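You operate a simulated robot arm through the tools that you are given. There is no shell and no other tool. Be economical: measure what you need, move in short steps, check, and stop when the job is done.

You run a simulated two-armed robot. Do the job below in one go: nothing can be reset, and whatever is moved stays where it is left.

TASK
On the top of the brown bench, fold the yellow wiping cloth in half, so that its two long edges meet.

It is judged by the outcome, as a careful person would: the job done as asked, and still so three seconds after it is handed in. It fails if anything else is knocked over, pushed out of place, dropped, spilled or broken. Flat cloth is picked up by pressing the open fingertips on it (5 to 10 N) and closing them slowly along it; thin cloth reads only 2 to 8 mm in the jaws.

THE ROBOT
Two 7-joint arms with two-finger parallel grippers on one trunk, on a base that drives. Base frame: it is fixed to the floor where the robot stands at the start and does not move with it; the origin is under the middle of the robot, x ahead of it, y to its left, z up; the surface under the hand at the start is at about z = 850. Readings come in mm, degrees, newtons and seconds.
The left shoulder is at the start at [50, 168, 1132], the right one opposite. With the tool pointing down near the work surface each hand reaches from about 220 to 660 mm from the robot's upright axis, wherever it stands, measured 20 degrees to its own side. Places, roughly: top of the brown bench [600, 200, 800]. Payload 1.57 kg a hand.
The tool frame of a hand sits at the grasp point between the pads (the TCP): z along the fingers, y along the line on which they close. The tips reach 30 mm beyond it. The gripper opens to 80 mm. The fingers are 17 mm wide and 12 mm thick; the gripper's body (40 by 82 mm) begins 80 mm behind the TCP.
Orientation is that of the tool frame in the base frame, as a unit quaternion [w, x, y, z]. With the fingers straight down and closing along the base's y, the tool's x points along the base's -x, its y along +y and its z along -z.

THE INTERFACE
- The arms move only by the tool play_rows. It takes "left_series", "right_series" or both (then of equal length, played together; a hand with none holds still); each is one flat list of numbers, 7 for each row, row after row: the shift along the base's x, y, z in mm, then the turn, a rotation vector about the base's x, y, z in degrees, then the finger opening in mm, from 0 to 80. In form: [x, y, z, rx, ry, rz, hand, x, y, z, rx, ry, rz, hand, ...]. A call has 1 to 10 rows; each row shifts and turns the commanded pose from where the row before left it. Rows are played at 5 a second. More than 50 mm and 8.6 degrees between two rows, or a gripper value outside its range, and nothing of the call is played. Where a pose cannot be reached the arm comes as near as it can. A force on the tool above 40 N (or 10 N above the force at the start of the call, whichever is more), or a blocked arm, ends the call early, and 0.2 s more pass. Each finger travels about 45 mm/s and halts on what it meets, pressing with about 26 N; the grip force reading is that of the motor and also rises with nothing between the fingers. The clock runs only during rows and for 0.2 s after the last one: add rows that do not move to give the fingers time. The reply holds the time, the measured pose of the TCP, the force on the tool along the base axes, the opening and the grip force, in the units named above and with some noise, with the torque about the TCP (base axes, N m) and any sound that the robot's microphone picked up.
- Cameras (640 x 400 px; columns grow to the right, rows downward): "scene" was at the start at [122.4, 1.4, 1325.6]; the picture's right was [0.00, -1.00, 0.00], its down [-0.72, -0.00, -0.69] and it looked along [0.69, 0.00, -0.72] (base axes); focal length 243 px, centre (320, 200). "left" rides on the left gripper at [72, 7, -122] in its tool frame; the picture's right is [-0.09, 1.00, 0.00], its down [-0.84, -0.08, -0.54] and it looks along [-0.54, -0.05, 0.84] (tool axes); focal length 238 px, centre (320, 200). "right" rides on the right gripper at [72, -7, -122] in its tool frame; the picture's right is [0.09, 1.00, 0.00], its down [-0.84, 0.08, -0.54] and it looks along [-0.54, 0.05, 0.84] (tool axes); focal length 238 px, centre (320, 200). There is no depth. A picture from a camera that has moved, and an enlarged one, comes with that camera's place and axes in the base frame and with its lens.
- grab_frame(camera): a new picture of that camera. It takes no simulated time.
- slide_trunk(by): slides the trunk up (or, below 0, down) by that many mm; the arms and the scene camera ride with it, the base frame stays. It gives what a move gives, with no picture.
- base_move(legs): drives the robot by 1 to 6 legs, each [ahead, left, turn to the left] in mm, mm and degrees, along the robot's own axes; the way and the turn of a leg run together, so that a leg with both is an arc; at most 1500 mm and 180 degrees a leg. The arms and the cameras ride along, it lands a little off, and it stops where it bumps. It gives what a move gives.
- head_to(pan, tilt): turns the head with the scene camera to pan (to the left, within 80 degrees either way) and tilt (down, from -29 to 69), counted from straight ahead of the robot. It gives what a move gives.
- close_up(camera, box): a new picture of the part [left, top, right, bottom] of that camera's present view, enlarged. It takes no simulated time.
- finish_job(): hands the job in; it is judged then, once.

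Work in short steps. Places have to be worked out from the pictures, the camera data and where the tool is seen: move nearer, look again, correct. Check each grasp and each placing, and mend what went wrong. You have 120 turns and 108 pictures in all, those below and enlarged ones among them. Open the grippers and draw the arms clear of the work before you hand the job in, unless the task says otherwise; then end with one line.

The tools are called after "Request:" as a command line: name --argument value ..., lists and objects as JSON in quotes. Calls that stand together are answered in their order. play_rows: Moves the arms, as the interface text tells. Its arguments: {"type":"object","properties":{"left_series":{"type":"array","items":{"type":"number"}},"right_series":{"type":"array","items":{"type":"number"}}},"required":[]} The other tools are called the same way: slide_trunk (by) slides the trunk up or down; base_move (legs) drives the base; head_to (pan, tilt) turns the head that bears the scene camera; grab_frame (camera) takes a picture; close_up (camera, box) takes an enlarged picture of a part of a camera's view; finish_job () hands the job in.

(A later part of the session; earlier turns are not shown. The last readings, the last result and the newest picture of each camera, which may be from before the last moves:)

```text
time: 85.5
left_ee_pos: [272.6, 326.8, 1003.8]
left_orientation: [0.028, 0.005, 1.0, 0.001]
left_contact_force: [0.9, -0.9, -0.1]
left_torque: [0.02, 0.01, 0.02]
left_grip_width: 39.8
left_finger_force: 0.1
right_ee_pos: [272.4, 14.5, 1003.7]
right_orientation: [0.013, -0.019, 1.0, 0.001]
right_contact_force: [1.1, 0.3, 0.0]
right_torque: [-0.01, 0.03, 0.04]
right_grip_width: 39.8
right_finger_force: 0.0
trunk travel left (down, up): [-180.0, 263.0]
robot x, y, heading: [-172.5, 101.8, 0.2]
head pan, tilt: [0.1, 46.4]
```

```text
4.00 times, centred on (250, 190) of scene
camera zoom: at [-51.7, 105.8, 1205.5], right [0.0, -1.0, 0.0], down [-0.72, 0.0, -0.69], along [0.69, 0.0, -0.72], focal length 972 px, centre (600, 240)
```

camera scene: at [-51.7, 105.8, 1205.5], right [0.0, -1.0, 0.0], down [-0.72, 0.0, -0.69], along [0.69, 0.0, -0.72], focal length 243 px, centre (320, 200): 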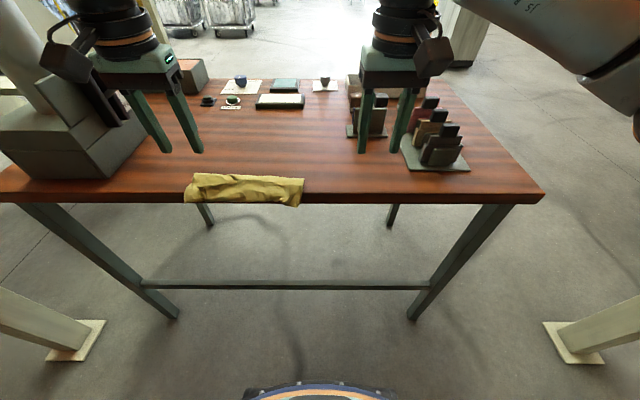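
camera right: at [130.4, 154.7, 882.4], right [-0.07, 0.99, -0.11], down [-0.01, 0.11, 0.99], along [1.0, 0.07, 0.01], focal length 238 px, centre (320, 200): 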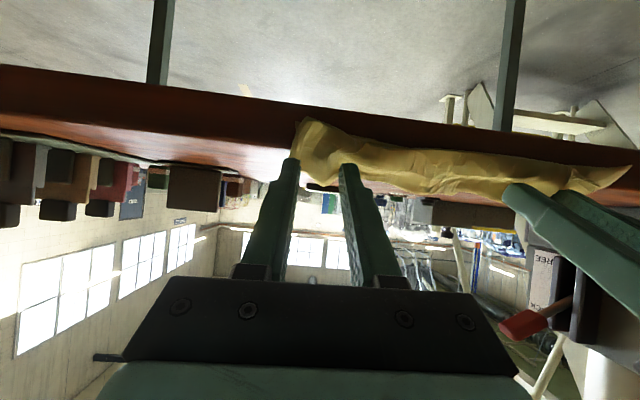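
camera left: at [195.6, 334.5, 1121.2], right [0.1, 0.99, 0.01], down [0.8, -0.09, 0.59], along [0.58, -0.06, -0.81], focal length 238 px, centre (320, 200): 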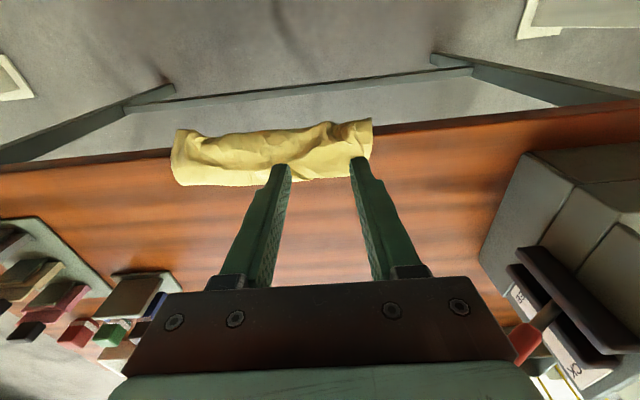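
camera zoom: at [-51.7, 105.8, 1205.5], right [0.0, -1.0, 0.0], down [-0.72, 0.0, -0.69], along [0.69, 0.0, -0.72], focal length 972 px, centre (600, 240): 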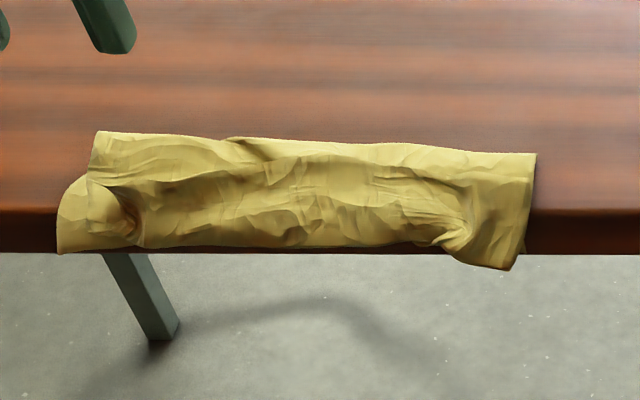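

The cloth is folded but overhangs the bench front by about 50 mm; its crease is at x≈350. I'll grip both layers at the crease with each hand and draw it forward onto the bench, which also lets the free edges trail straight. First I drive closer.

Request:
base_move --legs '[[70, 8, 0]]'

Request:
play_rows --left_series '[0, 2, -25, 0, 3.2, 0, 40, 0, 2, -25, 0, 0, 0, 40, 0, 0, -25, 0, 0, 0, 40, 0, 0, -20, 0, 0, 0, 40, 0, 0, 0, 0, 0, 0, 40]' --right_series '[0, 40, -10, 0, 1.5, 0, 40, 0, 40, -10, 0, 0, 0, 40, 0, 36, -25, 0, 0, 0, 40, 0, 28, -25, 0, 0, 0, 40, 0, 0, -25, 0, 0, 0, 40]'

Request:
grab_frame --camera "left"

Request:
grab_frame --camera "right"

```text
time: 86.5
left_ee_pos: [342.2, 335.2, 1002.1]
left_orientation: [0.029, 0.008, 1.0, 0.001]
left_contact_force: [0.6, -0.3, -0.5]
left_torque: [0.0, -0.02, -0.03]
left_grip_width: 39.7
left_finger_force: 0.0
right_ee_pos: [341.3, 22.5, 1004.1]
right_orientation: [0.014, -0.018, 1.0, 0.0]
right_contact_force: [0.4, 0.3, -0.2]
right_torque: [-0.01, 0.03, 0.0]
right_grip_width: 40.0
right_finger_force: 0.1
trunk travel left (down, up): [-180.0, 263.0]
robot x, y, heading: [-106.0, 107.2, 0.2]
head pan, tilt: [0.1, 46.4]
```

```text
time: 87.7
left_ee_pos: [342.6, 338.6, 907.3]
left_orientation: [0.002, 0.005, 1.0, 0.001]
left_contact_force: [0.3, 0.8, -0.1]
left_torque: [0.0, 0.03, -0.04]
left_grip_width: 40.0
left_finger_force: 0.1
right_ee_pos: [338.9, 167.8, 908.9]
right_orientation: [0.003, -0.017, 1.0, 0.0]
right_contact_force: [-0.1, 0.5, -0.5]
right_torque: [-0.01, -0.02, 0.03]
right_grip_width: 40.1
right_finger_force: 0.0
trunk travel left (down, up): [-180.0, 263.0]
robot x, y, heading: [-105.2, 113.8, 0.0]
head pan, tilt: [0.1, 46.4]
```

```text
19 pictures are left
camera left: at [271.4, 346.2, 1030.3], right [0.1, 0.99, 0.0], down [0.83, -0.09, 0.54], along [0.54, -0.06, -0.84], focal length 238 px, centre (320, 200)
```

left: 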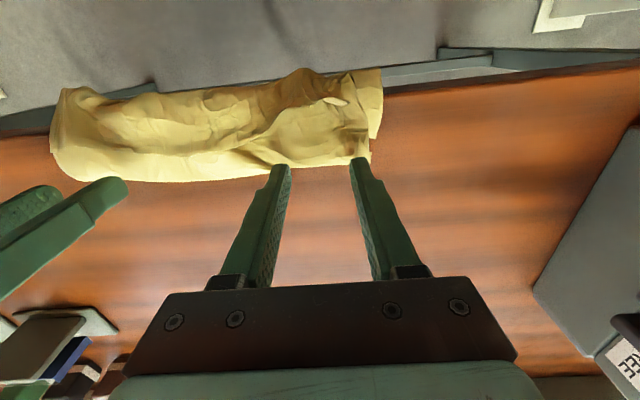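

```text
18 pictures are left
camera right: at [267.2, 157.3, 1029.7], right [-0.13, 0.99, 0.0], down [0.83, 0.11, 0.55], along [0.54, 0.07, -0.84], focal length 238 px, centre (320, 200)
```

right: 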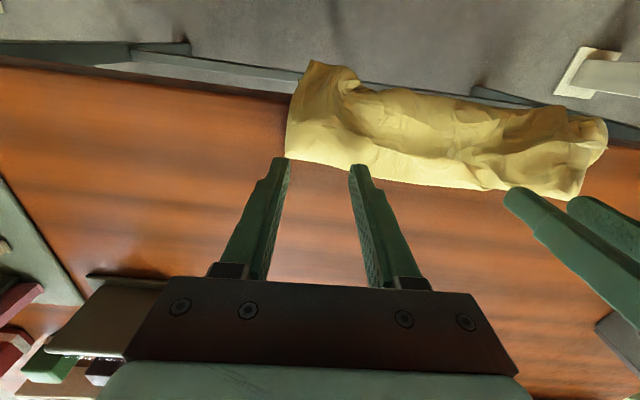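

The crease lies at x≈345 (left) and 342 (right). I shift back ~8 mm and step down to press on it.

Request:
play_rows --left_series '[-7, -2, -8, 0, 0, 0, 40, 0, 0, -7, 0, 0, 0, 40, 0, 0, -4, 0, 0, 0, 40, 0, 0, -3, 0, 0, 0, 40, 0, 0, -2, 0, 0, 0, 40]' --right_series '[-7, 3, -8, 0, 0, 0, 40, 0, 0, -8, 0, 0, 0, 40, 0, 0, -4, 0, 0, 0, 40, 0, 0, -4, 0, 0, 0, 40, 0, 0, -2, 0, 0, 0, 40]'

```text
time: 88.9
left_ee_pos: [336.0, 336.6, 884.6]
left_orientation: [0.001, 0.006, 1.0, 0.001]
left_contact_force: [-0.5, 0.2, 1.1]
left_torque: [-0.03, 0.02, 0.0]
left_grip_width: 39.7
left_finger_force: 0.1
right_ee_pos: [333.0, 169.8, 883.6]
right_orientation: [0.002, -0.017, 1.0, -0.001]
right_contact_force: [-0.5, 0.3, 0.3]
right_torque: [-0.03, 0.0, 0.03]
right_grip_width: 39.9
right_finger_force: 0.0
trunk travel left (down, up): [-180.0, 263.0]
robot x, y, heading: [-107.8, 108.1, 0.2]
head pan, tilt: [0.1, 46.4]
```

Request:
play_rows --left_series '[0, 0, -1, 0, 0, 0, 40, 0, 0, -1, 0, 0, 0, 40, 0, 0, -1, 0, 0, 0, 40]' --right_series '[0, 0, -1, 0, 0, 0, 40, 0, 0, -0.5, 0, 0, 0, 40, 0, 0, -0.5, 0, 0, 0, 40]'

```text
time: 89.7
left_ee_pos: [334.6, 336.1, 882.7]
left_orientation: [0.003, 0.006, 1.0, 0.001]
left_contact_force: [0.8, 1.2, 4.9]
left_torque: [0.06, -0.01, -0.01]
left_grip_width: 40.2
left_finger_force: 0.1
right_ee_pos: [334.4, 169.1, 882.8]
right_orientation: [0.002, -0.016, 1.0, 0.0]
right_contact_force: [-0.9, 1.0, -0.3]
right_torque: [-0.01, -0.04, 0.02]
right_grip_width: 39.7
right_finger_force: 0.0
trunk travel left (down, up): [-180.0, 263.0]
robot x, y, heading: [-103.4, 113.6, 0.0]
head pan, tilt: [0.1, 46.4]
```

Left is in contact; I press a bit more on both (right about 2 mm), then begin closing.

Request:
play_rows --left_series '[0, 0, -0.7, 0, 0, 0, 40, 0, 0, 0, 0, 0, 0, 40, 0, 0, 0, 0, 0, 0, 38, 0, 0, 0, 0, 0, 0, 36, 0, 0, 0, 0, 0, 0, 34, 0, 0, 0, 0, 0, 0, 32, 0, 0, 0, 0, 0, 0, 30, 0, 0, 0, 0, 0, 0, 28, 0, 0, 0, 0, 0, 0, 26, 0, 0, 0, 0, 0, 0, 24]' --right_series '[0, 0, -1, 0, 0, 0, 40, 0, 0, -1.3, 0, 0, 0, 40, 0, 0, 0, 0, 0, 0, 38, 0, 0, 0, 0, 0, 0, 36, 0, 0, 0, 0, 0, 0, 34, 0, 0, 0, 0, 0, 0, 32, 0, 0, 0, 0, 0, 0, 30, 0, 0, 0, 0, 0, 0, 28, 0, 0, 0, 0, 0, 0, 26, 0, 0, 0, 0, 0, 0, 24]'

Request:
play_rows --left_series '[0, 0, 0, 0, 0, 0, 22, 0, 0, 0, 0, 0, 0, 20, 0, 0, 0, 0, 0, 0, 18, 0, 0, 0, 0, 0, 0, 16, 0, 0, 0, 0, 0, 0, 14, 0, 0, 0, 0, 0, 0, 11, 0, 0, 0, 0, 0, 0, 8, 0, 0, 0, 0, 0, 0, 4, 0, 0, 0, 0, 0, 0, 0, 0, 0, 0, 0, 0, 0, 0]' --right_series '[0, 0, 0, 0, 0, 0, 22, 0, 0, 0, 0, 0, 0, 20, 0, 0, 0, 0, 0, 0, 18, 0, 0, 0, 0, 0, 0, 16, 0, 0, 0, 0, 0, 0, 14, 0, 0, 0, 0, 0, 0, 11, 0, 0, 0, 0, 0, 0, 8, 0, 0, 0, 0, 0, 0, 4, 0, 0, 0, 0, 0, 0, 0, 0, 0, 0, 0, 0, 0, 0]'

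Request:
grab_frame --camera "left"

Request:
grab_frame --camera "right"

```text
time: 91.9
left_ee_pos: [334.2, 335.7, 882.7]
left_orientation: [0.002, 0.007, 1.0, 0.001]
left_contact_force: [0.6, -0.5, 11.0]
left_torque: [0.03, 0.03, -0.01]
left_grip_width: 24.8
left_finger_force: 2.3
right_ee_pos: [333.0, 169.5, 882.1]
right_orientation: [0.004, -0.017, 1.0, 0.001]
right_contact_force: [1.7, -0.9, 25.0]
right_torque: [-0.29, 0.04, 0.03]
right_grip_width: 25.1
right_finger_force: 0.9
trunk travel left (down, up): [-180.0, 263.0]
robot x, y, heading: [-106.3, 115.1, 0.0]
head pan, tilt: [0.1, 46.4]
```

```text
time: 94.1
left_ee_pos: [335.0, 335.7, 882.2]
left_orientation: [0.003, 0.006, 1.0, 0.001]
left_contact_force: [0.3, -1.3, 12.6]
left_torque: [-0.08, 0.06, -0.02]
left_grip_width: 0.0
left_finger_force: 21.7
right_ee_pos: [333.0, 170.1, 881.4]
right_orientation: [0.004, -0.017, 1.0, 0.001]
right_contact_force: [0.6, 3.0, 24.1]
right_torque: [0.02, 0.03, 0.05]
right_grip_width: 5.8
right_finger_force: 25.8
trunk travel left (down, up): [-180.0, 263.0]
robot x, y, heading: [-106.3, 111.1, -0.0]
head pan, tilt: [0.1, 46.4]
```

```text
17 pictures are left
camera left: at [262.8, 343.1, 1003.9], right [0.11, 0.99, 0.0], down [0.83, -0.09, 0.55], along [0.54, -0.06, -0.84], focal length 238 px, centre (320, 200)
```

left: 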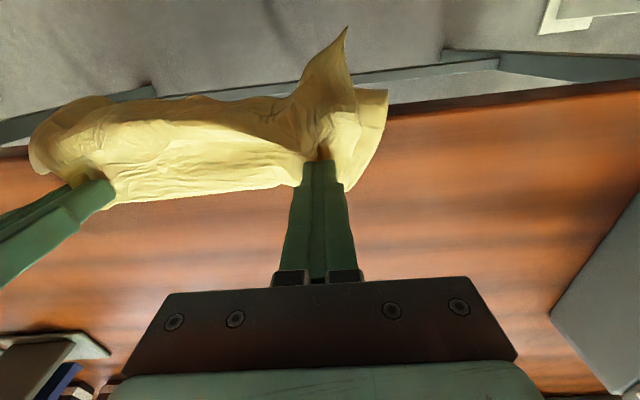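

```text
16 pictures are left
camera right: at [259.9, 159.4, 1002.6], right [-0.13, 0.99, 0.0], down [0.83, 0.1, 0.55], along [0.54, 0.07, -0.84], focal length 238 px, centre (320, 200)
```

right: 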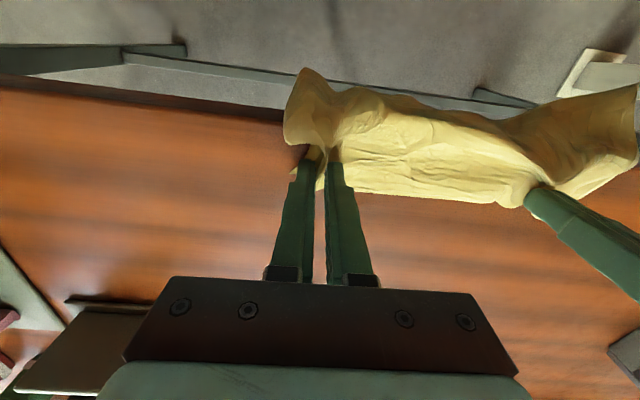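

The right holds both layers (5.8 mm); the left slipped. Keeping the right still, I reopen the left, press firmer, and close again.

Request:
play_rows --left_series '[0, 0, 2, 0, 0, 0, 15, 0, 0, 4, 0, 0, 0, 30, 0, 0, 0, 0, 0, 0, 46, -1, 0, -3, 0, 0, 0, 46, 0, 0, -3, 0, 0, 0, 46, 0, 0, -1, 0, 0, 0, 46, 0, 0, -0.5, 0, 0, 0, 46, 0, 0, 0, 0, 0, 0, 46]'

```text
time: 95.9
left_ee_pos: [333.9, 336.0, 881.2]
left_orientation: [0.004, 0.005, 1.0, 0.001]
left_contact_force: [-1.0, 2.3, 13.3]
left_torque: [-0.14, 0.04, 0.0]
left_grip_width: 45.3
left_finger_force: 0.0
right_ee_pos: [332.5, 169.7, 882.5]
right_orientation: [0.003, -0.018, 1.0, 0.002]
right_contact_force: [-1.2, 0.9, 23.2]
right_torque: [0.0, 0.07, 0.03]
right_grip_width: 5.7
right_finger_force: 25.9
trunk travel left (down, up): [-180.0, 263.0]
robot x, y, heading: [-107.0, 114.0, 0.0]
head pan, tilt: [0.1, 46.4]
```

Pressing 13 N; I add a touch and close slowly.

Request:
play_rows --left_series '[0, 0, -0.5, 0, 0, 0, 44, 0, 0, 0, 0, 0, 0, 42, 0, 0, 0, 0, 0, 0, 40, 0, 0, 0, 0, 0, 0, 38, 0, 0, 0, 0, 0, 0, 36, 0, 0, 0, 0, 0, 0, 34, 0, 0, 0, 0, 0, 0, 32, 0, 0, 0, 0, 0, 0, 30, 0, 0, 0, 0, 0, 0, 28, 0, 0, 0, 0, 0, 0, 26]'

Request:
play_rows --left_series '[0, 0, 0, 0, 0, 0, 24, 0, 0, 0, 0, 0, 0, 21, 0, 0, 0, 0, 0, 0, 18, 0, 0, 0, 0, 0, 0, 15, 0, 0, 0, 0, 0, 0, 12, 0, 0, 0, 0, 0, 0, 9, 0, 0, 0, 0, 0, 0, 6, 0, 0, 0, 0, 0, 0, 3, 0, 0, 0, 0, 0, 0, 0, 0, 0, 0, 0, 0, 0, 0]'

Request:
grab_frame --camera "left"

```text
time: 98.1
left_ee_pos: [332.2, 335.2, 881.8]
left_orientation: [0.004, 0.007, 1.0, 0.002]
left_contact_force: [0.5, -3.6, 26.8]
left_torque: [-0.32, 0.12, 0.0]
left_grip_width: 26.6
left_finger_force: 0.1
right_ee_pos: [332.6, 168.7, 881.2]
right_orientation: [0.004, -0.017, 1.0, 0.001]
right_contact_force: [2.7, 4.3, 20.8]
right_torque: [0.09, -0.03, 0.09]
right_grip_width: 5.8
right_finger_force: 25.1
trunk travel left (down, up): [-180.0, 263.0]
robot x, y, heading: [-106.7, 114.1, 0.1]
head pan, tilt: [0.1, 46.4]
```

```text
time: 100.3
left_ee_pos: [333.1, 332.7, 881.4]
left_orientation: [0.004, 0.008, 1.0, 0.0]
left_contact_force: [-1.3, -7.7, 25.2]
left_torque: [-0.44, 0.11, -0.09]
left_grip_width: 5.1
left_finger_force: 25.4
right_ee_pos: [332.5, 169.8, 881.3]
right_orientation: [0.004, -0.017, 1.0, 0.003]
right_contact_force: [3.3, 6.8, 19.1]
right_torque: [0.22, -0.04, 0.06]
right_grip_width: 5.9
right_finger_force: 25.5
trunk travel left (down, up): [-180.0, 263.0]
robot x, y, heading: [-101.8, 110.6, 0.1]
head pan, tilt: [0.1, 46.4]
```

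```text
15 pictures are left
camera left: at [260.8, 342.0, 1003.4], right [0.11, 0.99, 0.0], down [0.83, -0.09, 0.55], along [0.55, -0.06, -0.84], focal length 238 px, centre (320, 200)
```

left: 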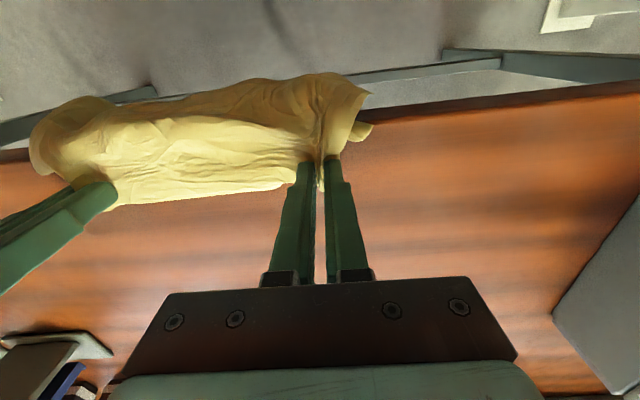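

Both hands now hold both layers at the crease. I lift it so both halves hang straight down, then drive forward over the bench.

Request:
play_rows --left_series '[0, -1, 10, 0, 0, 0, 0, 0, -1, 15, 0, 0, 0, 0, 0, 0, 20, 0, 0, 0, 0, 0, 0, 20, 0, 0, 0, 0, 0, 0, 25, 0, 0, 0, 0, 0, 0, 25, 0, 0, 0, 0, 0, 0, 25, 0, 0, 0, 0]' --right_series '[0, 1, 10, 0, 0, 0, 0, 0, 1, 15, 0, 0, 0, 0, 0, 0, 20, 0, 0, 0, 0, 0, 0, 20, 0, 0, 0, 0, 0, 0, 25, 0, 0, 0, 0, 0, 0, 25, 0, 0, 0, 0, 0, 0, 25, 0, 0, 0, 0]'

Request:
base_move --legs '[[70, 0, 0]]'

Request:
grab_frame --camera "scene"

Request:
grab_frame --camera "left"

```text
time: 101.9
left_ee_pos: [334.1, 335.1, 1017.9]
left_orientation: [0.001, 0.006, 1.0, 0.001]
left_contact_force: [1.0, -2.2, 0.2]
left_torque: [-0.04, 0.02, 0.0]
left_grip_width: 2.8
left_finger_force: 24.0
right_ee_pos: [333.4, 171.1, 1017.3]
right_orientation: [0.002, -0.017, 1.0, 0.0]
right_contact_force: [0.3, 1.4, 0.1]
right_torque: [0.03, 0.01, -0.03]
right_grip_width: 4.7
right_finger_force: 25.4
trunk travel left (down, up): [-180.0, 263.0]
robot x, y, heading: [-106.1, 109.1, 0.2]
head pan, tilt: [0.1, 46.4]
```

```text
time: 102.9
left_ee_pos: [403.9, 335.1, 1017.4]
left_orientation: [0.001, 0.007, 1.0, 0.0]
left_contact_force: [0.1, -1.5, 0.1]
left_torque: [-0.02, 0.01, -0.05]
left_grip_width: 2.2
left_finger_force: 24.3
right_ee_pos: [402.4, 171.1, 1018.5]
right_orientation: [0.002, -0.019, 1.0, 0.0]
right_contact_force: [0.5, 1.3, 0.2]
right_torque: [0.05, 0.01, -0.03]
right_grip_width: 4.6
right_finger_force: 25.3
trunk travel left (down, up): [-180.0, 263.0]
robot x, y, heading: [-37.1, 114.0, -0.1]
head pan, tilt: [0.1, 46.4]
```

```text
14 pictures are left
camera scene: at [86.3, 113.6, 1205.5], right [0.0, -1.0, 0.0], down [-0.72, 0.0, -0.69], along [0.69, 0.0, -0.72], focal length 243 px, centre (320, 200)
```

scene: 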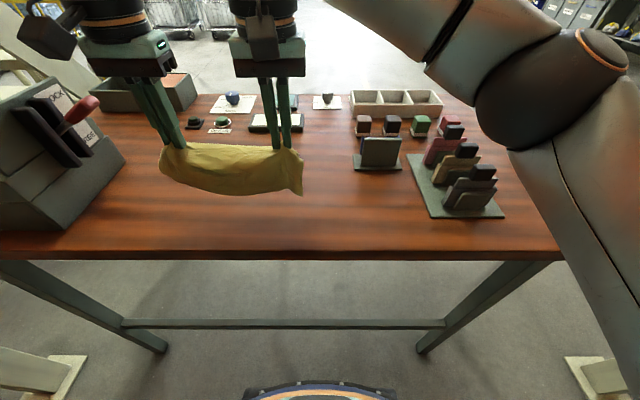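

```text
13 pictures are left
camera left: at [332.8, 342.4, 1140.2], right [0.11, 0.99, 0.0], down [0.83, -0.09, 0.54], along [0.54, -0.06, -0.84], focal length 238 px, centre (320, 200)
```

left: 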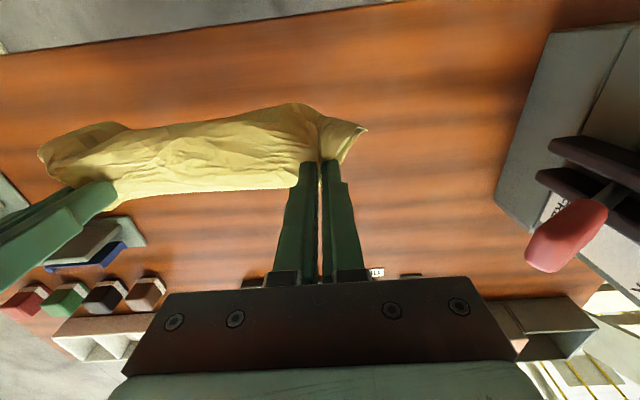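

It hangs over the bench. I take one enlarged look at the hang.

Request:
close_up --camera "scene" --box '[140, 120, 320, 210]'

```text
3.56 times, centred on (230, 165) of scene
camera zoom: at [86.3, 113.6, 1205.5], right [0.0, -1.0, 0.0], down [-0.72, 0.0, -0.69], along [0.69, 0.0, -0.72], focal length 864 px, centre (640, 324)
```

zoom: 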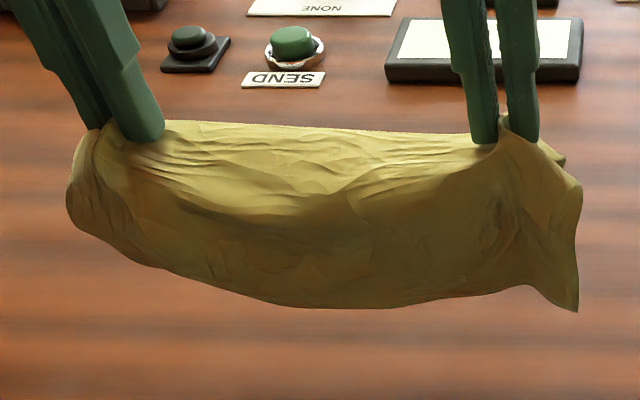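

Both halves hang together from the crease. I lay it down: lower until the edges touch, then bring the crease forward and down so the halves trail flat.

Request:
play_rows --left_series '[0, 0, -12, 0, 0, 0, 0, 0, 0, -14, 0, 0, 0, 0, 12, 0, -18, 0, 0, 0, 0, 16, 0, -20, 0, 0, 0, 0, 18, 0, -20, 0, 0, 0, 0, 18, 0, -18, 0, 0, 0, 0, 14, 0, -14, 0, 0, 0, 0, 8, 0, -10, 0, 0, 0, 0, 4, 0, -6, 0, 0, 0, 0]' --right_series '[0, 0, -12, 0, 0, 0, 0, 0, 0, -14, 0, 0, 0, 0, 12, 0, -18, 0, 0, 0, 0, 16, 0, -20, 0, 0, 0, 0, 18, 0, -20, 0, 0, 0, 0, 18, 0, -18, 0, 0, 0, 0, 14, 0, -14, 0, 0, 0, 0, 8, 0, -10, 0, 0, 0, 0, 4, 0, -6, 0, 0, 0, 0]'

Request:
grab_frame --camera "right"

```text
time: 104.9
left_ee_pos: [492.9, 336.5, 887.3]
left_orientation: [0.002, 0.007, 1.0, 0.0]
left_contact_force: [0.1, -3.7, 1.2]
left_torque: [-0.07, 0.02, -0.02]
left_grip_width: 2.4
left_finger_force: 24.2
right_ee_pos: [492.6, 170.2, 885.6]
right_orientation: [0.002, -0.017, 1.0, 0.001]
right_contact_force: [0.4, 3.4, 1.7]
right_torque: [0.15, -0.04, -0.04]
right_grip_width: 4.9
right_finger_force: 24.6
trunk travel left (down, up): [-180.0, 263.0]
robot x, y, heading: [-32.7, 113.7, 0.1]
head pan, tilt: [0.1, 46.4]
```

```text
11 pictures are left
camera right: at [419.5, 161.1, 1007.3], right [-0.13, 0.99, 0.0], down [0.83, 0.11, 0.55], along [0.54, 0.07, -0.84], focal length 238 px, centre (320, 200)
```

right: 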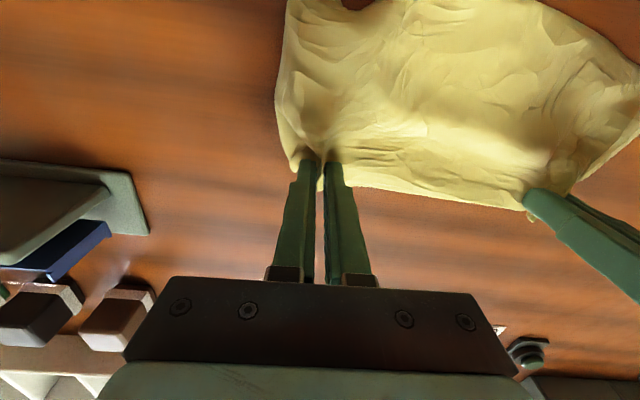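

It lies out well. I lower the last mm, spread slightly to smooth, release, and lift clear.

Request:
play_rows --left_series '[0, 2, -2, 0, 0, 0, 0, 0, 2, -1, 0, 0, 0, 0, 0, 0, 0, 0, 0, 0, 5, 0, 0, 0, 0, 0, 0, 12, 0, 0, 0, 0, 0, 0, 20, 0, 0, 0, 0, 0, 0, 28, 0, 0, 8, 0, 0, 0, 30, 0, 0, 25, 0, 0, 0, 30, 0, 0, 40, 0, 0, 0, 30, 0, 10, 40, 0, 0, 0, 30]' --right_series '[0, -2, -2, 0, 0, 0, 0, 0, -2, -1, 0, 0, 0, 0, 0, 0, 0, 0, 0, 0, 5, 0, 0, 0, 0, 0, 0, 12, 0, 0, 0, 0, 0, 0, 20, 0, 0, 0, 0, 0, 0, 28, 0, 0, 8, 0, 0, 0, 30, 0, 0, 25, 0, 0, 0, 30, 0, 0, 40, 0, 0, 0, 30, 0, -20, 40, 0, 0, 0, 30]'

Request:
play_rows --left_series '[-20, 10, 30, 0, 0, 0, 30, -20, 10, 30, 0, 0, 0, 30, -20, 5, 0, 0, 0, 0, 30]' --right_series '[-10, -30, 30, 0, 0, 0, 30, -10, -35, 30, 0, 0, 0, 30, -10, -40, 0, 0, 0, 0, 30]'

Request:
close_up --camera "scene" --box '[150, 140, 330, 250]'

Request:
grab_frame --camera "left"

```text
time: 107.1
left_ee_pos: [483.6, 350.5, 991.6]
left_orientation: [0.001, 0.006, 1.0, 0.0]
left_contact_force: [-0.6, 0.3, -0.1]
left_torque: [0.0, 0.03, 0.01]
left_grip_width: 30.0
left_finger_force: 0.1
left hand out of reach, approached as far as the arm can: row 9, 10
right_ee_pos: [492.9, 148.0, 995.8]
right_orientation: [0.003, -0.018, 1.0, 0.001]
right_contact_force: [1.1, -0.1, -0.1]
right_torque: [0.02, -0.04, 0.0]
right_grip_width: 30.0
right_finger_force: 0.0
trunk travel left (down, up): [-180.0, 263.0]
robot x, y, heading: [-37.0, 111.8, -0.0]
head pan, tilt: [0.1, 46.4]
```

```text
time: 107.9
left_ee_pos: [420.8, 376.9, 1051.8]
left_orientation: [0.001, 0.008, 1.0, 0.002]
left_contact_force: [0.1, -0.2, -0.8]
left_torque: [0.01, -0.01, -0.05]
left_grip_width: 30.3
left_finger_force: 0.1
right_ee_pos: [462.7, 41.1, 1055.5]
right_orientation: [0.002, -0.016, 1.0, 0.0]
right_contact_force: [0.3, 0.4, -0.4]
right_torque: [0.04, 0.02, 0.03]
right_grip_width: 30.1
right_finger_force: 0.1
trunk travel left (down, up): [-180.0, 263.0]
robot x, y, heading: [-35.8, 111.3, -0.0]
head pan, tilt: [0.1, 46.4]
```

```text
3.56 times, centred on (240, 195) of scene
camera zoom: at [85.6, 113.3, 1205.7], right [0.0, -1.0, 0.0], down [-0.72, 0.0, -0.69], along [0.69, 0.0, -0.72], focal length 864 px, centre (604, 218)
```

zoom: 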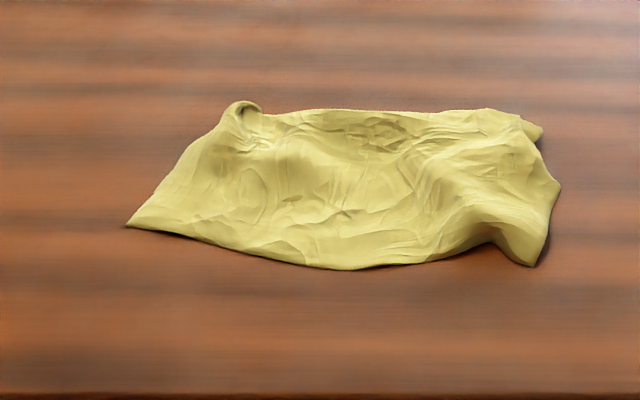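

```text
9 pictures are left
camera left: at [350.0, 384.6, 1173.3], right [0.11, 0.99, 0.0], down [0.83, -0.09, 0.54], along [0.54, -0.06, -0.84], focal length 238 px, centre (320, 200)
```

left: 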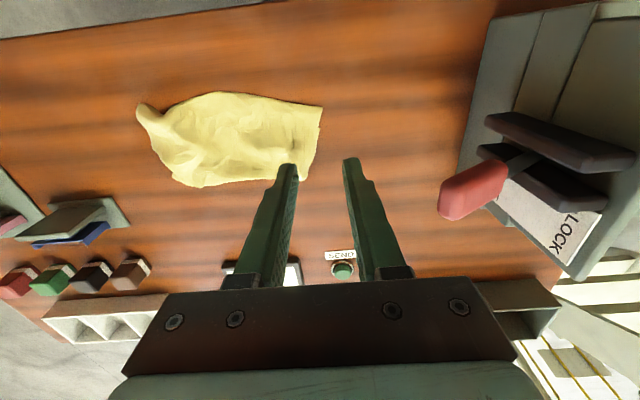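

The cloth now lies on the bench as a two-layer strip, but the top layer's right part looks longer (edge at x≈392, vs 420 at left), so the lower edge may be hidden under it. The right front corner bulges up; I move the right hand around it to pick just that corner and check underneath.

Request:
play_rows --left_series '[-5, 5, 0, 0, 0, 0, 30, -5, 5, 0, 0, 0, 0, 30, 0, 0, 0, 0, 0, 0, 30, 0, 0, 0, 0, 0, 0, 30, 0, 0, 0, 0, 0, 0, 30, 0, 0, 0, 0, 0, 0, 30, 0, 0, 0, 0, 0, 0, 30, 0, 0, 0, 0, 0, 0, 30]' --right_series '[-16, 28, -20, 0, 0, 0, 40, -16, 28, -20, 0, 0, 0, 40, -16, 28, -20, 0, 0, 0, 40, -16, 29, -20, 0, 0, 0, 40, 0, 0, -30, 0, 0, 0, 40, 0, 0, -30, 0, 0, 0, 40, 0, 0, -10, 0, 0, 0, 40, 0, 0, 0, 0, 0, 0, 40]'

Request:
grab_frame --camera "right"

```text
time: 109.7
left_ee_pos: [412.1, 387.8, 1050.9]
left_orientation: [0.002, 0.007, 1.0, 0.001]
left_contact_force: [-0.8, -0.7, 0.3]
left_torque: [0.04, -0.03, 0.02]
left_grip_width: 30.2
left_finger_force: 0.0
right_ee_pos: [399.9, 155.3, 906.4]
right_orientation: [0.001, -0.016, 1.0, 0.0]
right_contact_force: [0.6, 0.3, 0.1]
right_torque: [-0.01, 0.02, 0.02]
right_grip_width: 40.1
right_finger_force: 0.0
trunk travel left (down, up): [-180.0, 263.0]
robot x, y, heading: [-30.9, 111.4, -0.0]
head pan, tilt: [0.1, 46.4]
```

```text
8 pictures are left
camera right: at [327.1, 145.3, 1026.7], right [-0.13, 0.99, 0.0], down [0.83, 0.11, 0.55], along [0.54, 0.07, -0.84], focal length 238 px, centre (320, 200)
```

right: 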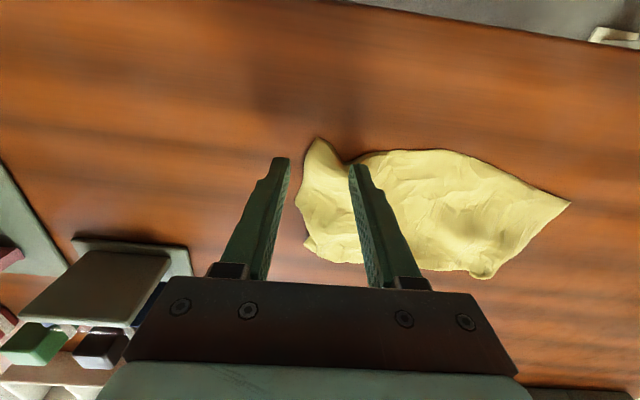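

The raised corner is right between the fingers. I lower, close on it, and lift it 45 mm.

Request:
play_rows --right_series '[-4, -2, -10, 0, 0, 0, 40, 0, 0, -9, 0, 0, 0, 40, 0, 0, -3, 0, 0, 0, 34, 0, 0, 0, 0, 0, 0, 27, 0, 0, 0, 0, 0, 0, 20, 0, 0, 0, 0, 0, 0, 13, 0, 0, 0, 0, 0, 0, 6, 0, 0, 0, 0, 0, 0, 0, 0, 0, 0, 0, 0, 0, 0, 0, 0, 0, 0, 0, 0, 0]'

Request:
play_rows --right_series '[0, 0, 10, 0, 0, 0, 0, 0, 0, 12, 0, 0, 0, 0, 4, 0, 12, 0, 0, 0, 0, 4, 0, 12, 0, 0, 0, 0]'

Request:
close_up --camera "scene" --box '[150, 140, 330, 250]'

```text
time: 111.9
left_ee_pos: [410.8, 388.1, 1051.0]
left_orientation: [0.002, 0.007, 1.0, 0.002]
left_contact_force: [0.4, 0.3, -0.2]
left_torque: [-0.02, 0.02, -0.03]
left_grip_width: 30.0
left_finger_force: 0.0
right_ee_pos: [395.6, 152.5, 884.0]
right_orientation: [0.001, -0.018, 1.0, 0.0]
right_contact_force: [0.3, 0.0, 0.7]
right_torque: [0.01, 0.0, -0.02]
right_grip_width: 0.2
right_finger_force: 20.9
trunk travel left (down, up): [-180.0, 263.0]
robot x, y, heading: [-36.4, 116.0, -0.1]
head pan, tilt: [0.1, 46.4]
```

```text
time: 112.9
left_ee_pos: [411.9, 388.1, 1049.7]
left_orientation: [0.002, 0.007, 1.0, 0.001]
left_contact_force: [0.0, -1.2, -0.2]
left_torque: [-0.03, -0.01, -0.02]
left_grip_width: 29.6
left_finger_force: 0.1
right_ee_pos: [402.5, 153.5, 931.0]
right_orientation: [0.002, -0.018, 1.0, 0.0]
right_contact_force: [-0.2, 0.1, 0.6]
right_torque: [-0.04, 0.04, -0.01]
right_grip_width: 0.3
right_finger_force: 21.6
trunk travel left (down, up): [-180.0, 263.0]
robot x, y, heading: [-36.0, 113.4, -0.0]
head pan, tilt: [0.1, 46.4]
```

```text
3.56 times, centred on (240, 195) of scene
camera zoom: at [85.8, 113.6, 1205.6], right [0.0, -1.0, 0.0], down [-0.72, 0.0, -0.69], along [0.69, 0.0, -0.72], focal length 864 px, centre (604, 218)
```

zoom: 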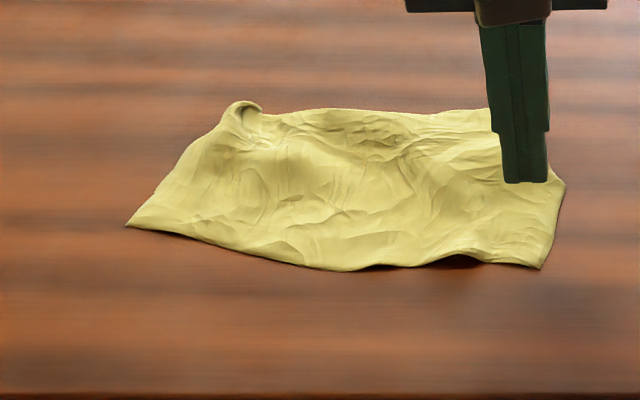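

The pinch slipped off but the corner flattened. I press properly on the top layer just inside the right front corner and pinch again.

Request:
play_rows --right_series '[0, 10, 0, 0, 0, 0, 44, 0, 16, -10, 0, 0, 0, 44, 0, 4, -20, 0, 0, 0, 44, 0, 0, -12, 0, 0, 0, 44, 0, 0, -4, 0, 0, 0, 44, 0, 0, -2, 0, 0, 0, 44, 0, 0, -1, 0, 0, 0, 44]'

```text
time: 114.5
left_ee_pos: [411.4, 387.8, 1050.5]
left_orientation: [0.002, 0.007, 1.0, 0.001]
left_contact_force: [0.4, -0.4, -0.3]
left_torque: [0.01, 0.02, -0.04]
left_grip_width: 30.2
left_finger_force: 0.1
right_ee_pos: [402.9, 183.4, 882.0]
right_orientation: [0.002, -0.017, 1.0, 0.0]
right_contact_force: [-1.1, 0.0, 1.0]
right_torque: [0.0, 0.0, -0.03]
right_grip_width: 44.0
right_finger_force: 0.2
trunk travel left (down, up): [-180.0, 263.0]
robot x, y, heading: [-37.3, 111.3, -0.1]
head pan, tilt: [0.1, 46.4]
```

Request:
play_rows --right_series '[0, 0, -1, 0, 0, 0, 44, 0, 0, -1, 0, 0, 0, 44, 0, 0, 0, 0, 0, 0, 42, 0, 0, 0, 0, 0, 0, 40, 0, 0, 0, 0, 0, 0, 38, 0, 0, 0, 0, 0, 0, 36, 0, 0, 0, 0, 0, 0, 34, 0, 0, 0, 0, 0, 0, 32, 0, 0, 0, 0, 0, 0, 30, 0, 0, 0, 0, 0, 0, 28]'

Request:
play_rows --right_series '[0, 0, 0, 0, 0, 0, 26, 0, 0, 0, 0, 0, 0, 24, 0, 0, 0, 0, 0, 0, 21, 0, 0, 0, 0, 0, 0, 18, 0, 0, 0, 0, 0, 0, 15, 0, 0, 0, 0, 0, 0, 12, 0, 0, 0, 0, 0, 0, 8, 0, 0, 0, 0, 0, 0, 4, 0, 0, 0, 0, 0, 0, 0, 0, 0, 0, 0, 0, 0, 0]'

```text
time: 116.7
left_ee_pos: [409.2, 387.2, 1050.4]
left_orientation: [0.002, 0.007, 1.0, 0.0]
left_contact_force: [0.1, 0.1, -0.2]
left_torque: [0.01, -0.01, -0.01]
left_grip_width: 29.9
left_finger_force: 0.0
right_ee_pos: [401.2, 183.3, 880.6]
right_orientation: [0.005, -0.017, 1.0, 0.002]
right_contact_force: [1.4, -1.2, 27.5]
right_torque: [-0.36, 0.07, 0.04]
right_grip_width: 28.5
right_finger_force: 0.2
trunk travel left (down, up): [-180.0, 263.0]
robot x, y, heading: [-36.5, 110.4, -0.1]
head pan, tilt: [0.1, 46.4]
```

```text
time: 118.9
left_ee_pos: [409.8, 387.3, 1051.4]
left_orientation: [0.002, 0.007, 1.0, 0.001]
left_contact_force: [0.4, -0.6, -0.1]
left_torque: [-0.01, -0.02, 0.02]
left_grip_width: 30.1
left_finger_force: 0.0
right_ee_pos: [402.3, 183.0, 881.9]
right_orientation: [0.004, -0.017, 1.0, 0.002]
right_contact_force: [0.9, 3.1, 26.9]
right_torque: [-0.07, 0.16, 0.0]
right_grip_width: 5.0
right_finger_force: 25.7
trunk travel left (down, up): [-180.0, 263.0]
robot x, y, heading: [-41.0, 113.6, 0.0]
head pan, tilt: [0.1, 46.4]
```

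It reads 5.0 mm, the two-layer reading, so the lower layer also reaches to here. I lift a little to see both edges.

Request:
play_rows --right_series '[0, 0, 10, 0, 0, 0, 0, 0, 0, 15, 0, 0, 0, 0, 0, 0, 15, 0, 0, 0, 0]'

Request:
close_up --camera "scene" --box '[150, 140, 330, 250]'

```text
time: 119.7
left_ee_pos: [411.3, 388.4, 1050.7]
left_orientation: [0.002, 0.007, 1.0, 0.001]
left_contact_force: [-0.1, -0.2, -0.4]
left_torque: [0.0, 0.0, 0.01]
left_grip_width: 30.0
left_finger_force: 0.1
right_ee_pos: [402.4, 183.8, 919.3]
right_orientation: [0.001, -0.017, 1.0, 0.0]
right_contact_force: [0.1, -1.0, 0.0]
right_torque: [-0.01, -0.01, 0.0]
right_grip_width: 2.2
right_finger_force: 24.0
trunk travel left (down, up): [-180.0, 263.0]
robot x, y, heading: [-35.1, 113.1, 0.0]
head pan, tilt: [0.1, 46.4]
```

```text
3.56 times, centred on (240, 195) of scene
camera zoom: at [85.8, 113.6, 1205.5], right [0.0, -1.0, 0.0], down [-0.72, 0.0, -0.69], along [0.69, 0.0, -0.72], focal length 864 px, centre (604, 218)
```

zoom: 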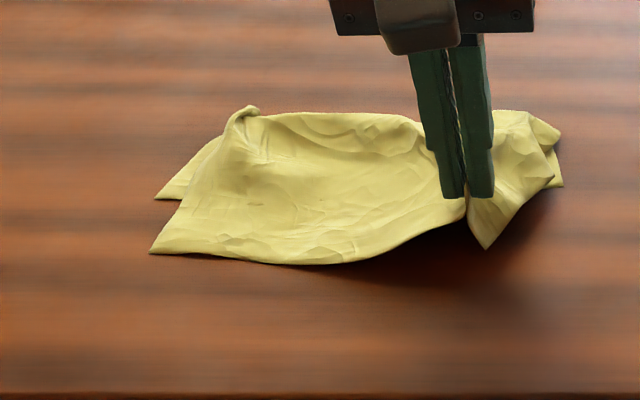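

Very clear: the lower layer's near edge runs at x≈443–452 while the top's edge is at ≈395–401, overhanging about 50 mm. I keep the right's hold of the top layer, lower it, and grip the top's left front corner with the left hand too.

Request:
play_rows --left_series '[0, -20, -20, 0, 0, 0, 44, 0, -20, -25, 0, 0, 0, 44, 0, -20, -25, 0, 0, 0, 44, 0, -2, -40, 0, 0, 0, 44, 0, 0, -40, 0, 0, 0, 44, 0, 0, -12, 0, 0, 0, 44, 0, 0, -5, 0, 0, 0, 44, 0, 0, 0, 0, 0, 0, 44]' --right_series '[0, 0, -12, 0, 0, 0, 0, 0, 0, -12, 0, 0, 0, 0, 0, 0, -8, 0, 0, 0, 0, 0, 0, 0, 0, 0, 0, 0, 0, 0, 0, 0, 0, 0, 0, 0, 0, 0, 0, 0, 0, 0, 0, 0, 0, 0, 0, 0, 0, 0, 0, 0, 0, 0, 0, 0]'

Request:
grab_frame --camera "left"

```text
time: 121.5
left_ee_pos: [412.5, 325.7, 883.4]
left_orientation: [0.001, 0.007, 1.0, 0.001]
left_contact_force: [0.3, 0.2, 0.6]
left_torque: [0.0, 0.02, -0.01]
left_grip_width: 44.0
left_finger_force: 0.0
right_ee_pos: [403.4, 183.2, 888.7]
right_orientation: [0.003, -0.016, 1.0, 0.0]
right_contact_force: [0.2, 0.1, -0.1]
right_torque: [0.01, -0.01, -0.02]
right_grip_width: 2.0
right_finger_force: 23.3
trunk travel left (down, up): [-180.0, 263.0]
robot x, y, heading: [-35.8, 112.4, 0.0]
head pan, tilt: [0.1, 46.4]
```

```text
5 pictures are left
camera left: at [340.3, 333.9, 1005.8], right [0.11, 0.99, 0.0], down [0.83, -0.09, 0.54], along [0.54, -0.06, -0.84], focal length 238 px, centre (320, 200)
```

left: 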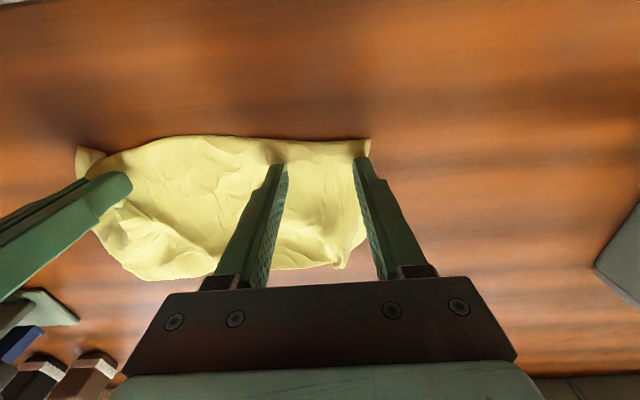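

The left hand is well placed at the corner. I press down and close slowly.

Request:
play_rows --left_series '[-3, -2, 0, 0, 0, 0, 44, 0, 0, -1.5, 0, 0, 0, 44, 0, 0, -1, 0, 0, 0, 44, 0, 0, -0.8, 0, 0, 0, 44, 0, 0, 0, 0, 0, 0, 44]'

```text
time: 122.7
left_ee_pos: [410.0, 326.9, 880.9]
left_orientation: [0.001, 0.007, 1.0, 0.0]
left_contact_force: [0.3, 0.5, 3.8]
left_torque: [-0.04, -0.01, -0.04]
left_grip_width: 44.2
left_finger_force: 0.0
right_ee_pos: [403.1, 182.0, 887.3]
right_orientation: [0.002, -0.018, 1.0, 0.0]
right_contact_force: [0.5, 0.0, 0.3]
right_torque: [0.04, -0.02, 0.01]
right_grip_width: 2.0
right_finger_force: 23.7
trunk travel left (down, up): [-180.0, 263.0]
robot x, y, heading: [-35.8, 108.4, 0.1]
head pan, tilt: [0.1, 46.4]
```

Request:
play_rows --left_series '[0, 0, -1, 0, 0, 0, 44, 0, 0, 0, 0, 0, 0, 42, 0, 0, 0, 0, 0, 0, 40, 0, 0, 0, 0, 0, 0, 38, 0, 0, 0, 0, 0, 0, 36, 0, 0, 0, 0, 0, 0, 34, 0, 0, 0, 0, 0, 0, 32, 0, 0, 0, 0, 0, 0, 30, 0, 0, 0, 0, 0, 0, 28, 0, 0, 0, 0, 0, 0, 26]'

Request:
play_rows --left_series '[0, 0, 0, 0, 0, 0, 24, 0, 0, 0, 0, 0, 0, 21, 0, 0, 0, 0, 0, 0, 18, 0, 0, 0, 0, 0, 0, 15, 0, 0, 0, 0, 0, 0, 12, 0, 0, 0, 0, 0, 0, 9, 0, 0, 0, 0, 0, 0, 6, 0, 0, 0, 0, 0, 0, 3, 0, 0, 0, 0, 0, 0, 0, 0, 0, 0, 0, 0, 0, 0]'

```text
time: 124.9
left_ee_pos: [408.2, 325.5, 881.3]
left_orientation: [0.004, 0.007, 1.0, 0.001]
left_contact_force: [1.1, -1.5, 24.0]
left_torque: [-0.33, 0.1, 0.04]
left_grip_width: 25.6
left_finger_force: 0.1
right_ee_pos: [401.8, 182.9, 889.1]
right_orientation: [0.003, -0.017, 1.0, 0.001]
right_contact_force: [0.0, 1.8, -0.2]
right_torque: [0.1, -0.04, -0.05]
right_grip_width: 2.1
right_finger_force: 23.8
trunk travel left (down, up): [-180.0, 263.0]
robot x, y, heading: [-36.1, 109.4, -0.0]
head pan, tilt: [0.1, 46.4]
```

```text
time: 127.1
left_ee_pos: [408.6, 325.1, 881.6]
left_orientation: [0.003, 0.007, 1.0, 0.001]
left_contact_force: [-0.7, -1.4, 24.0]
left_torque: [-0.16, 0.12, 0.04]
left_grip_width: 2.3
left_finger_force: 24.0
right_ee_pos: [402.5, 182.9, 889.2]
right_orientation: [0.003, -0.018, 1.0, 0.001]
right_contact_force: [0.3, 6.1, -0.2]
right_torque: [0.18, -0.02, -0.02]
right_grip_width: 2.1
right_finger_force: 23.5
trunk travel left (down, up): [-180.0, 263.0]
robot x, y, heading: [-38.2, 113.3, -0.2]
head pan, tilt: [0.1, 46.4]
```

Left holds the top layer only (2.3 mm). Now both hands lift the top edge slightly and carry it forward to meet the lower edge (x≈443 left, 452 right), with a small spread.

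Request:
play_rows --left_series '[0, 0, 12, 0, 0, 0, 0, 4, 0, 8, 0, 0, 0, 0, 12, 1, 4, 0, 0, 0, 0, 13, 1, 0, 0, 0, 0, 0, 12, 2, -4, 0, 0, 0, 0, 6, 2, -8, 0, 0, 0, 0, 0, 0, -8, 0, 0, 0, 0]' --right_series '[0, 0, 8, 0, 0, 0, 0, 7, 0, 6, 0, 0, 0, 0, 15, -1, 3, 0, 0, 0, 0, 16, -1, 0, 0, 0, 0, 0, 14, -2, -4, 0, 0, 0, 0, 7, -2, -8, 0, 0, 0, 0, 0, 0, -8, 0, 0, 0, 0]'

Request:
close_up --camera "scene" --box '[150, 140, 330, 250]'

```text
time: 128.7
left_ee_pos: [457.6, 326.8, 886.4]
left_orientation: [0.002, 0.007, 1.0, -0.003]
left_contact_force: [1.0, -23.0, -0.5]
left_torque: [-0.71, -0.01, 0.1]
left_grip_width: 2.2
left_finger_force: 23.9
right_ee_pos: [460.8, 180.3, 885.0]
right_orientation: [0.002, -0.02, 1.0, 0.003]
right_contact_force: [-1.1, 22.8, 0.7]
right_torque: [0.73, 0.03, -0.06]
right_grip_width: 2.3
right_finger_force: 23.8
trunk travel left (down, up): [-180.0, 263.0]
robot x, y, heading: [-31.6, 110.0, -0.1]
head pan, tilt: [0.1, 46.4]
```

```text
3.56 times, centred on (240, 195) of scene
camera zoom: at [85.8, 113.5, 1205.7], right [0.0, -1.0, 0.0], down [-0.72, 0.0, -0.69], along [0.69, 0.0, -0.72], focal length 864 px, centre (604, 218)
```

zoom: 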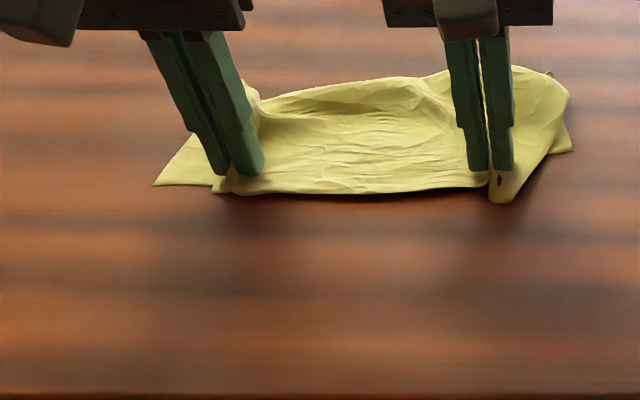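

The top edge is now near the lower edge on the left (x≈449 vs 453), but on the right the lower layer shifted to x≈483. I ease the tension and carry the right corner ~27 mm further, lifting more to avoid dragging.

Request:
play_rows --left_series '[0, -3, 4, 0, 0, 0, 0, 0, -3, 0, 0, 0, 0, 0, 1, 0, 0, 0, 0, 0, 0, 2, 0, 0, 0, 0, 0, 0, 2, 0, -2, 0, 0, 0, 0, 0, 0, -4, 0, 0, 0, 0]' --right_series '[0, 0, 14, 0, 0, 0, 0, 2, 0, 10, 0, 0, 0, 0, 8, 0, 0, 0, 0, 0, 0, 9, 0, -4, 0, 0, 0, 0, 7, 0, -10, 0, 0, 0, 0, 2, 0, -10, 0, 0, 0, 0]'

Request:
close_up --camera "scene" --box '[150, 140, 330, 250]'

```text
time: 130.1
left_ee_pos: [461.0, 322.9, 883.0]
left_orientation: [0.004, 0.007, 1.0, -0.001]
left_contact_force: [3.8, -18.6, 2.8]
left_torque: [-0.57, -0.1, 0.08]
left_grip_width: 2.1
left_finger_force: 23.8
right_ee_pos: [489.4, 179.4, 886.2]
right_orientation: [0.001, -0.019, 1.0, 0.003]
right_contact_force: [-4.2, 18.4, -0.3]
right_torque: [0.55, 0.11, -0.09]
right_grip_width: 2.1
right_finger_force: 23.6
trunk travel left (down, up): [-180.0, 263.0]
robot x, y, heading: [-36.3, 111.3, 0.0]
head pan, tilt: [0.1, 46.4]
```

```text
3.56 times, centred on (240, 195) of scene
camera zoom: at [85.6, 113.5, 1205.8], right [0.0, -1.0, 0.0], down [-0.72, 0.0, -0.69], along [0.69, 0.0, -0.72], focal length 864 px, centre (604, 218)
```

zoom: 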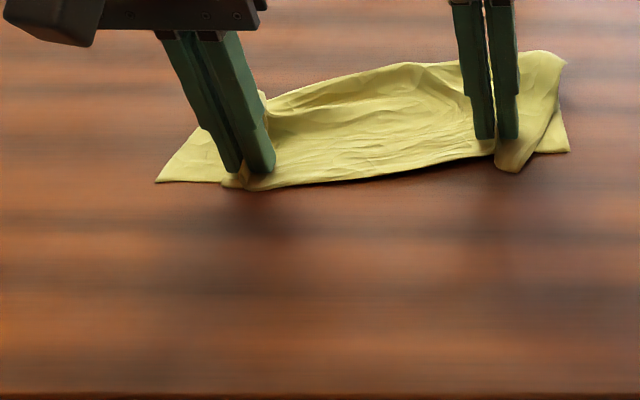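

The edges now nearly coincide. I press both hands down and open the fingers slowly so the gathered cloth spreads back out toward the corners.

Request:
play_rows --left_series '[0, 0, -1, 0, 0, 0, 0, 0, 0, -0.5, 0, 0, 0, 0, 0, 1, 0, 0, 0, 0, 5, 0, 1, 0, 0, 0, 0, 10, 0, 1, 0, 0, 0, 0, 16, 0, 1, 0, 0, 0, 0, 23, 0, 1, 0, 0, 0, 0, 30, 0, 1, 0, 0, 0, 0, 38, 0, 1, 0, 0, 0, 0, 46, 0, 0, 0, 0, 0, 0, 46]' --right_series '[0, 0, -3, 0, 0, 0, 0, 0, 0, -1, 0, 0, 0, 0, 0, -1, 0, 0, 0, 0, 5, 0, -1, 0, 0, 0, 0, 10, 0, -1, 0, 0, 0, 0, 16, 0, -1, 0, 0, 0, 0, 23, 0, -1, 0, 0, 0, 0, 30, 0, -1, 0, 0, 0, 0, 38, 0, -1, 0, 0, 0, 0, 46, 0, 0, 0, 0, 0, 0, 46]'

```text
time: 132.3
left_ee_pos: [461.0, 331.7, 882.0]
left_orientation: [0.003, 0.007, 1.0, 0.001]
left_contact_force: [-0.1, 2.6, 17.2]
left_torque: [-0.09, -0.02, -0.01]
left_grip_width: 36.9
left_finger_force: 0.2
right_ee_pos: [488.3, 169.5, 881.0]
right_orientation: [0.004, -0.017, 1.0, 0.001]
right_contact_force: [1.8, 2.1, 13.3]
right_torque: [-0.07, 0.04, -0.01]
right_grip_width: 41.1
right_finger_force: 0.0
trunk travel left (down, up): [-180.0, 263.0]
robot x, y, heading: [-39.6, 111.8, 0.1]
head pan, tilt: [0.1, 46.4]
```

Spread under pressure. I lift both hands straight up, clear of the cloth, and look.

Request:
play_rows --left_series '[0, 0, 4, 0, 0, 0, 40, 0, 0, 15, 0, 0, 0, 40, 0, 2, 35, 0, 0, 0, 40, -5, 10, 40, 0, 0, 0, 40, -15, 10, 40, 0, 0, 0, 40, -15, 10, 20, 0, 0, 0, 40]' --right_series '[0, 0, 4, 0, 0, 0, 40, 0, 0, 15, 0, 0, 0, 40, 0, -2, 35, 0, 0, 0, 40, -5, -15, 40, 0, 0, 0, 40, -10, -35, 30, 0, 0, 0, 40, -10, -40, 10, 0, 0, 0, 40]'

Request:
close_up --camera "scene" --box '[150, 140, 330, 250]'

```text
time: 133.7
left_ee_pos: [424.7, 363.2, 1033.3]
left_orientation: [0.001, 0.007, 1.0, 0.001]
left_contact_force: [-0.3, -0.3, -0.3]
left_torque: [-0.01, 0.01, -0.01]
left_grip_width: 39.9
left_finger_force: 0.2
right_ee_pos: [462.8, 77.4, 1015.1]
right_orientation: [0.003, -0.017, 1.0, -0.001]
right_contact_force: [0.2, -0.4, -0.2]
right_torque: [-0.02, 0.02, -0.01]
right_grip_width: 40.2
right_finger_force: 0.0
trunk travel left (down, up): [-180.0, 263.0]
robot x, y, heading: [-35.0, 111.0, 0.2]
head pan, tilt: [0.1, 46.4]
```

```text
3.56 times, centred on (240, 195) of scene
camera zoom: at [85.6, 113.2, 1205.6], right [0.0, -1.0, 0.0], down [-0.72, 0.0, -0.69], along [0.69, 0.0, -0.72], focal length 864 px, centre (604, 218)
```

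zoom: 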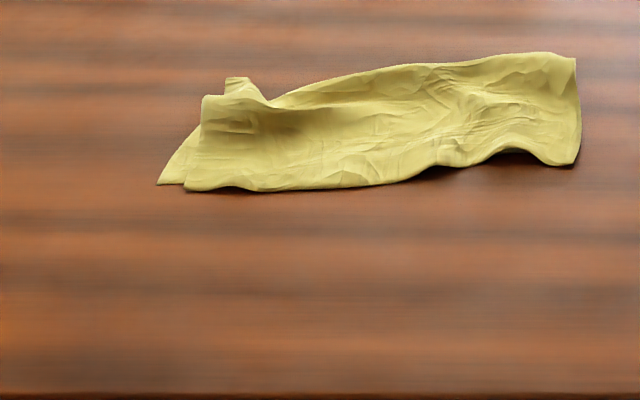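

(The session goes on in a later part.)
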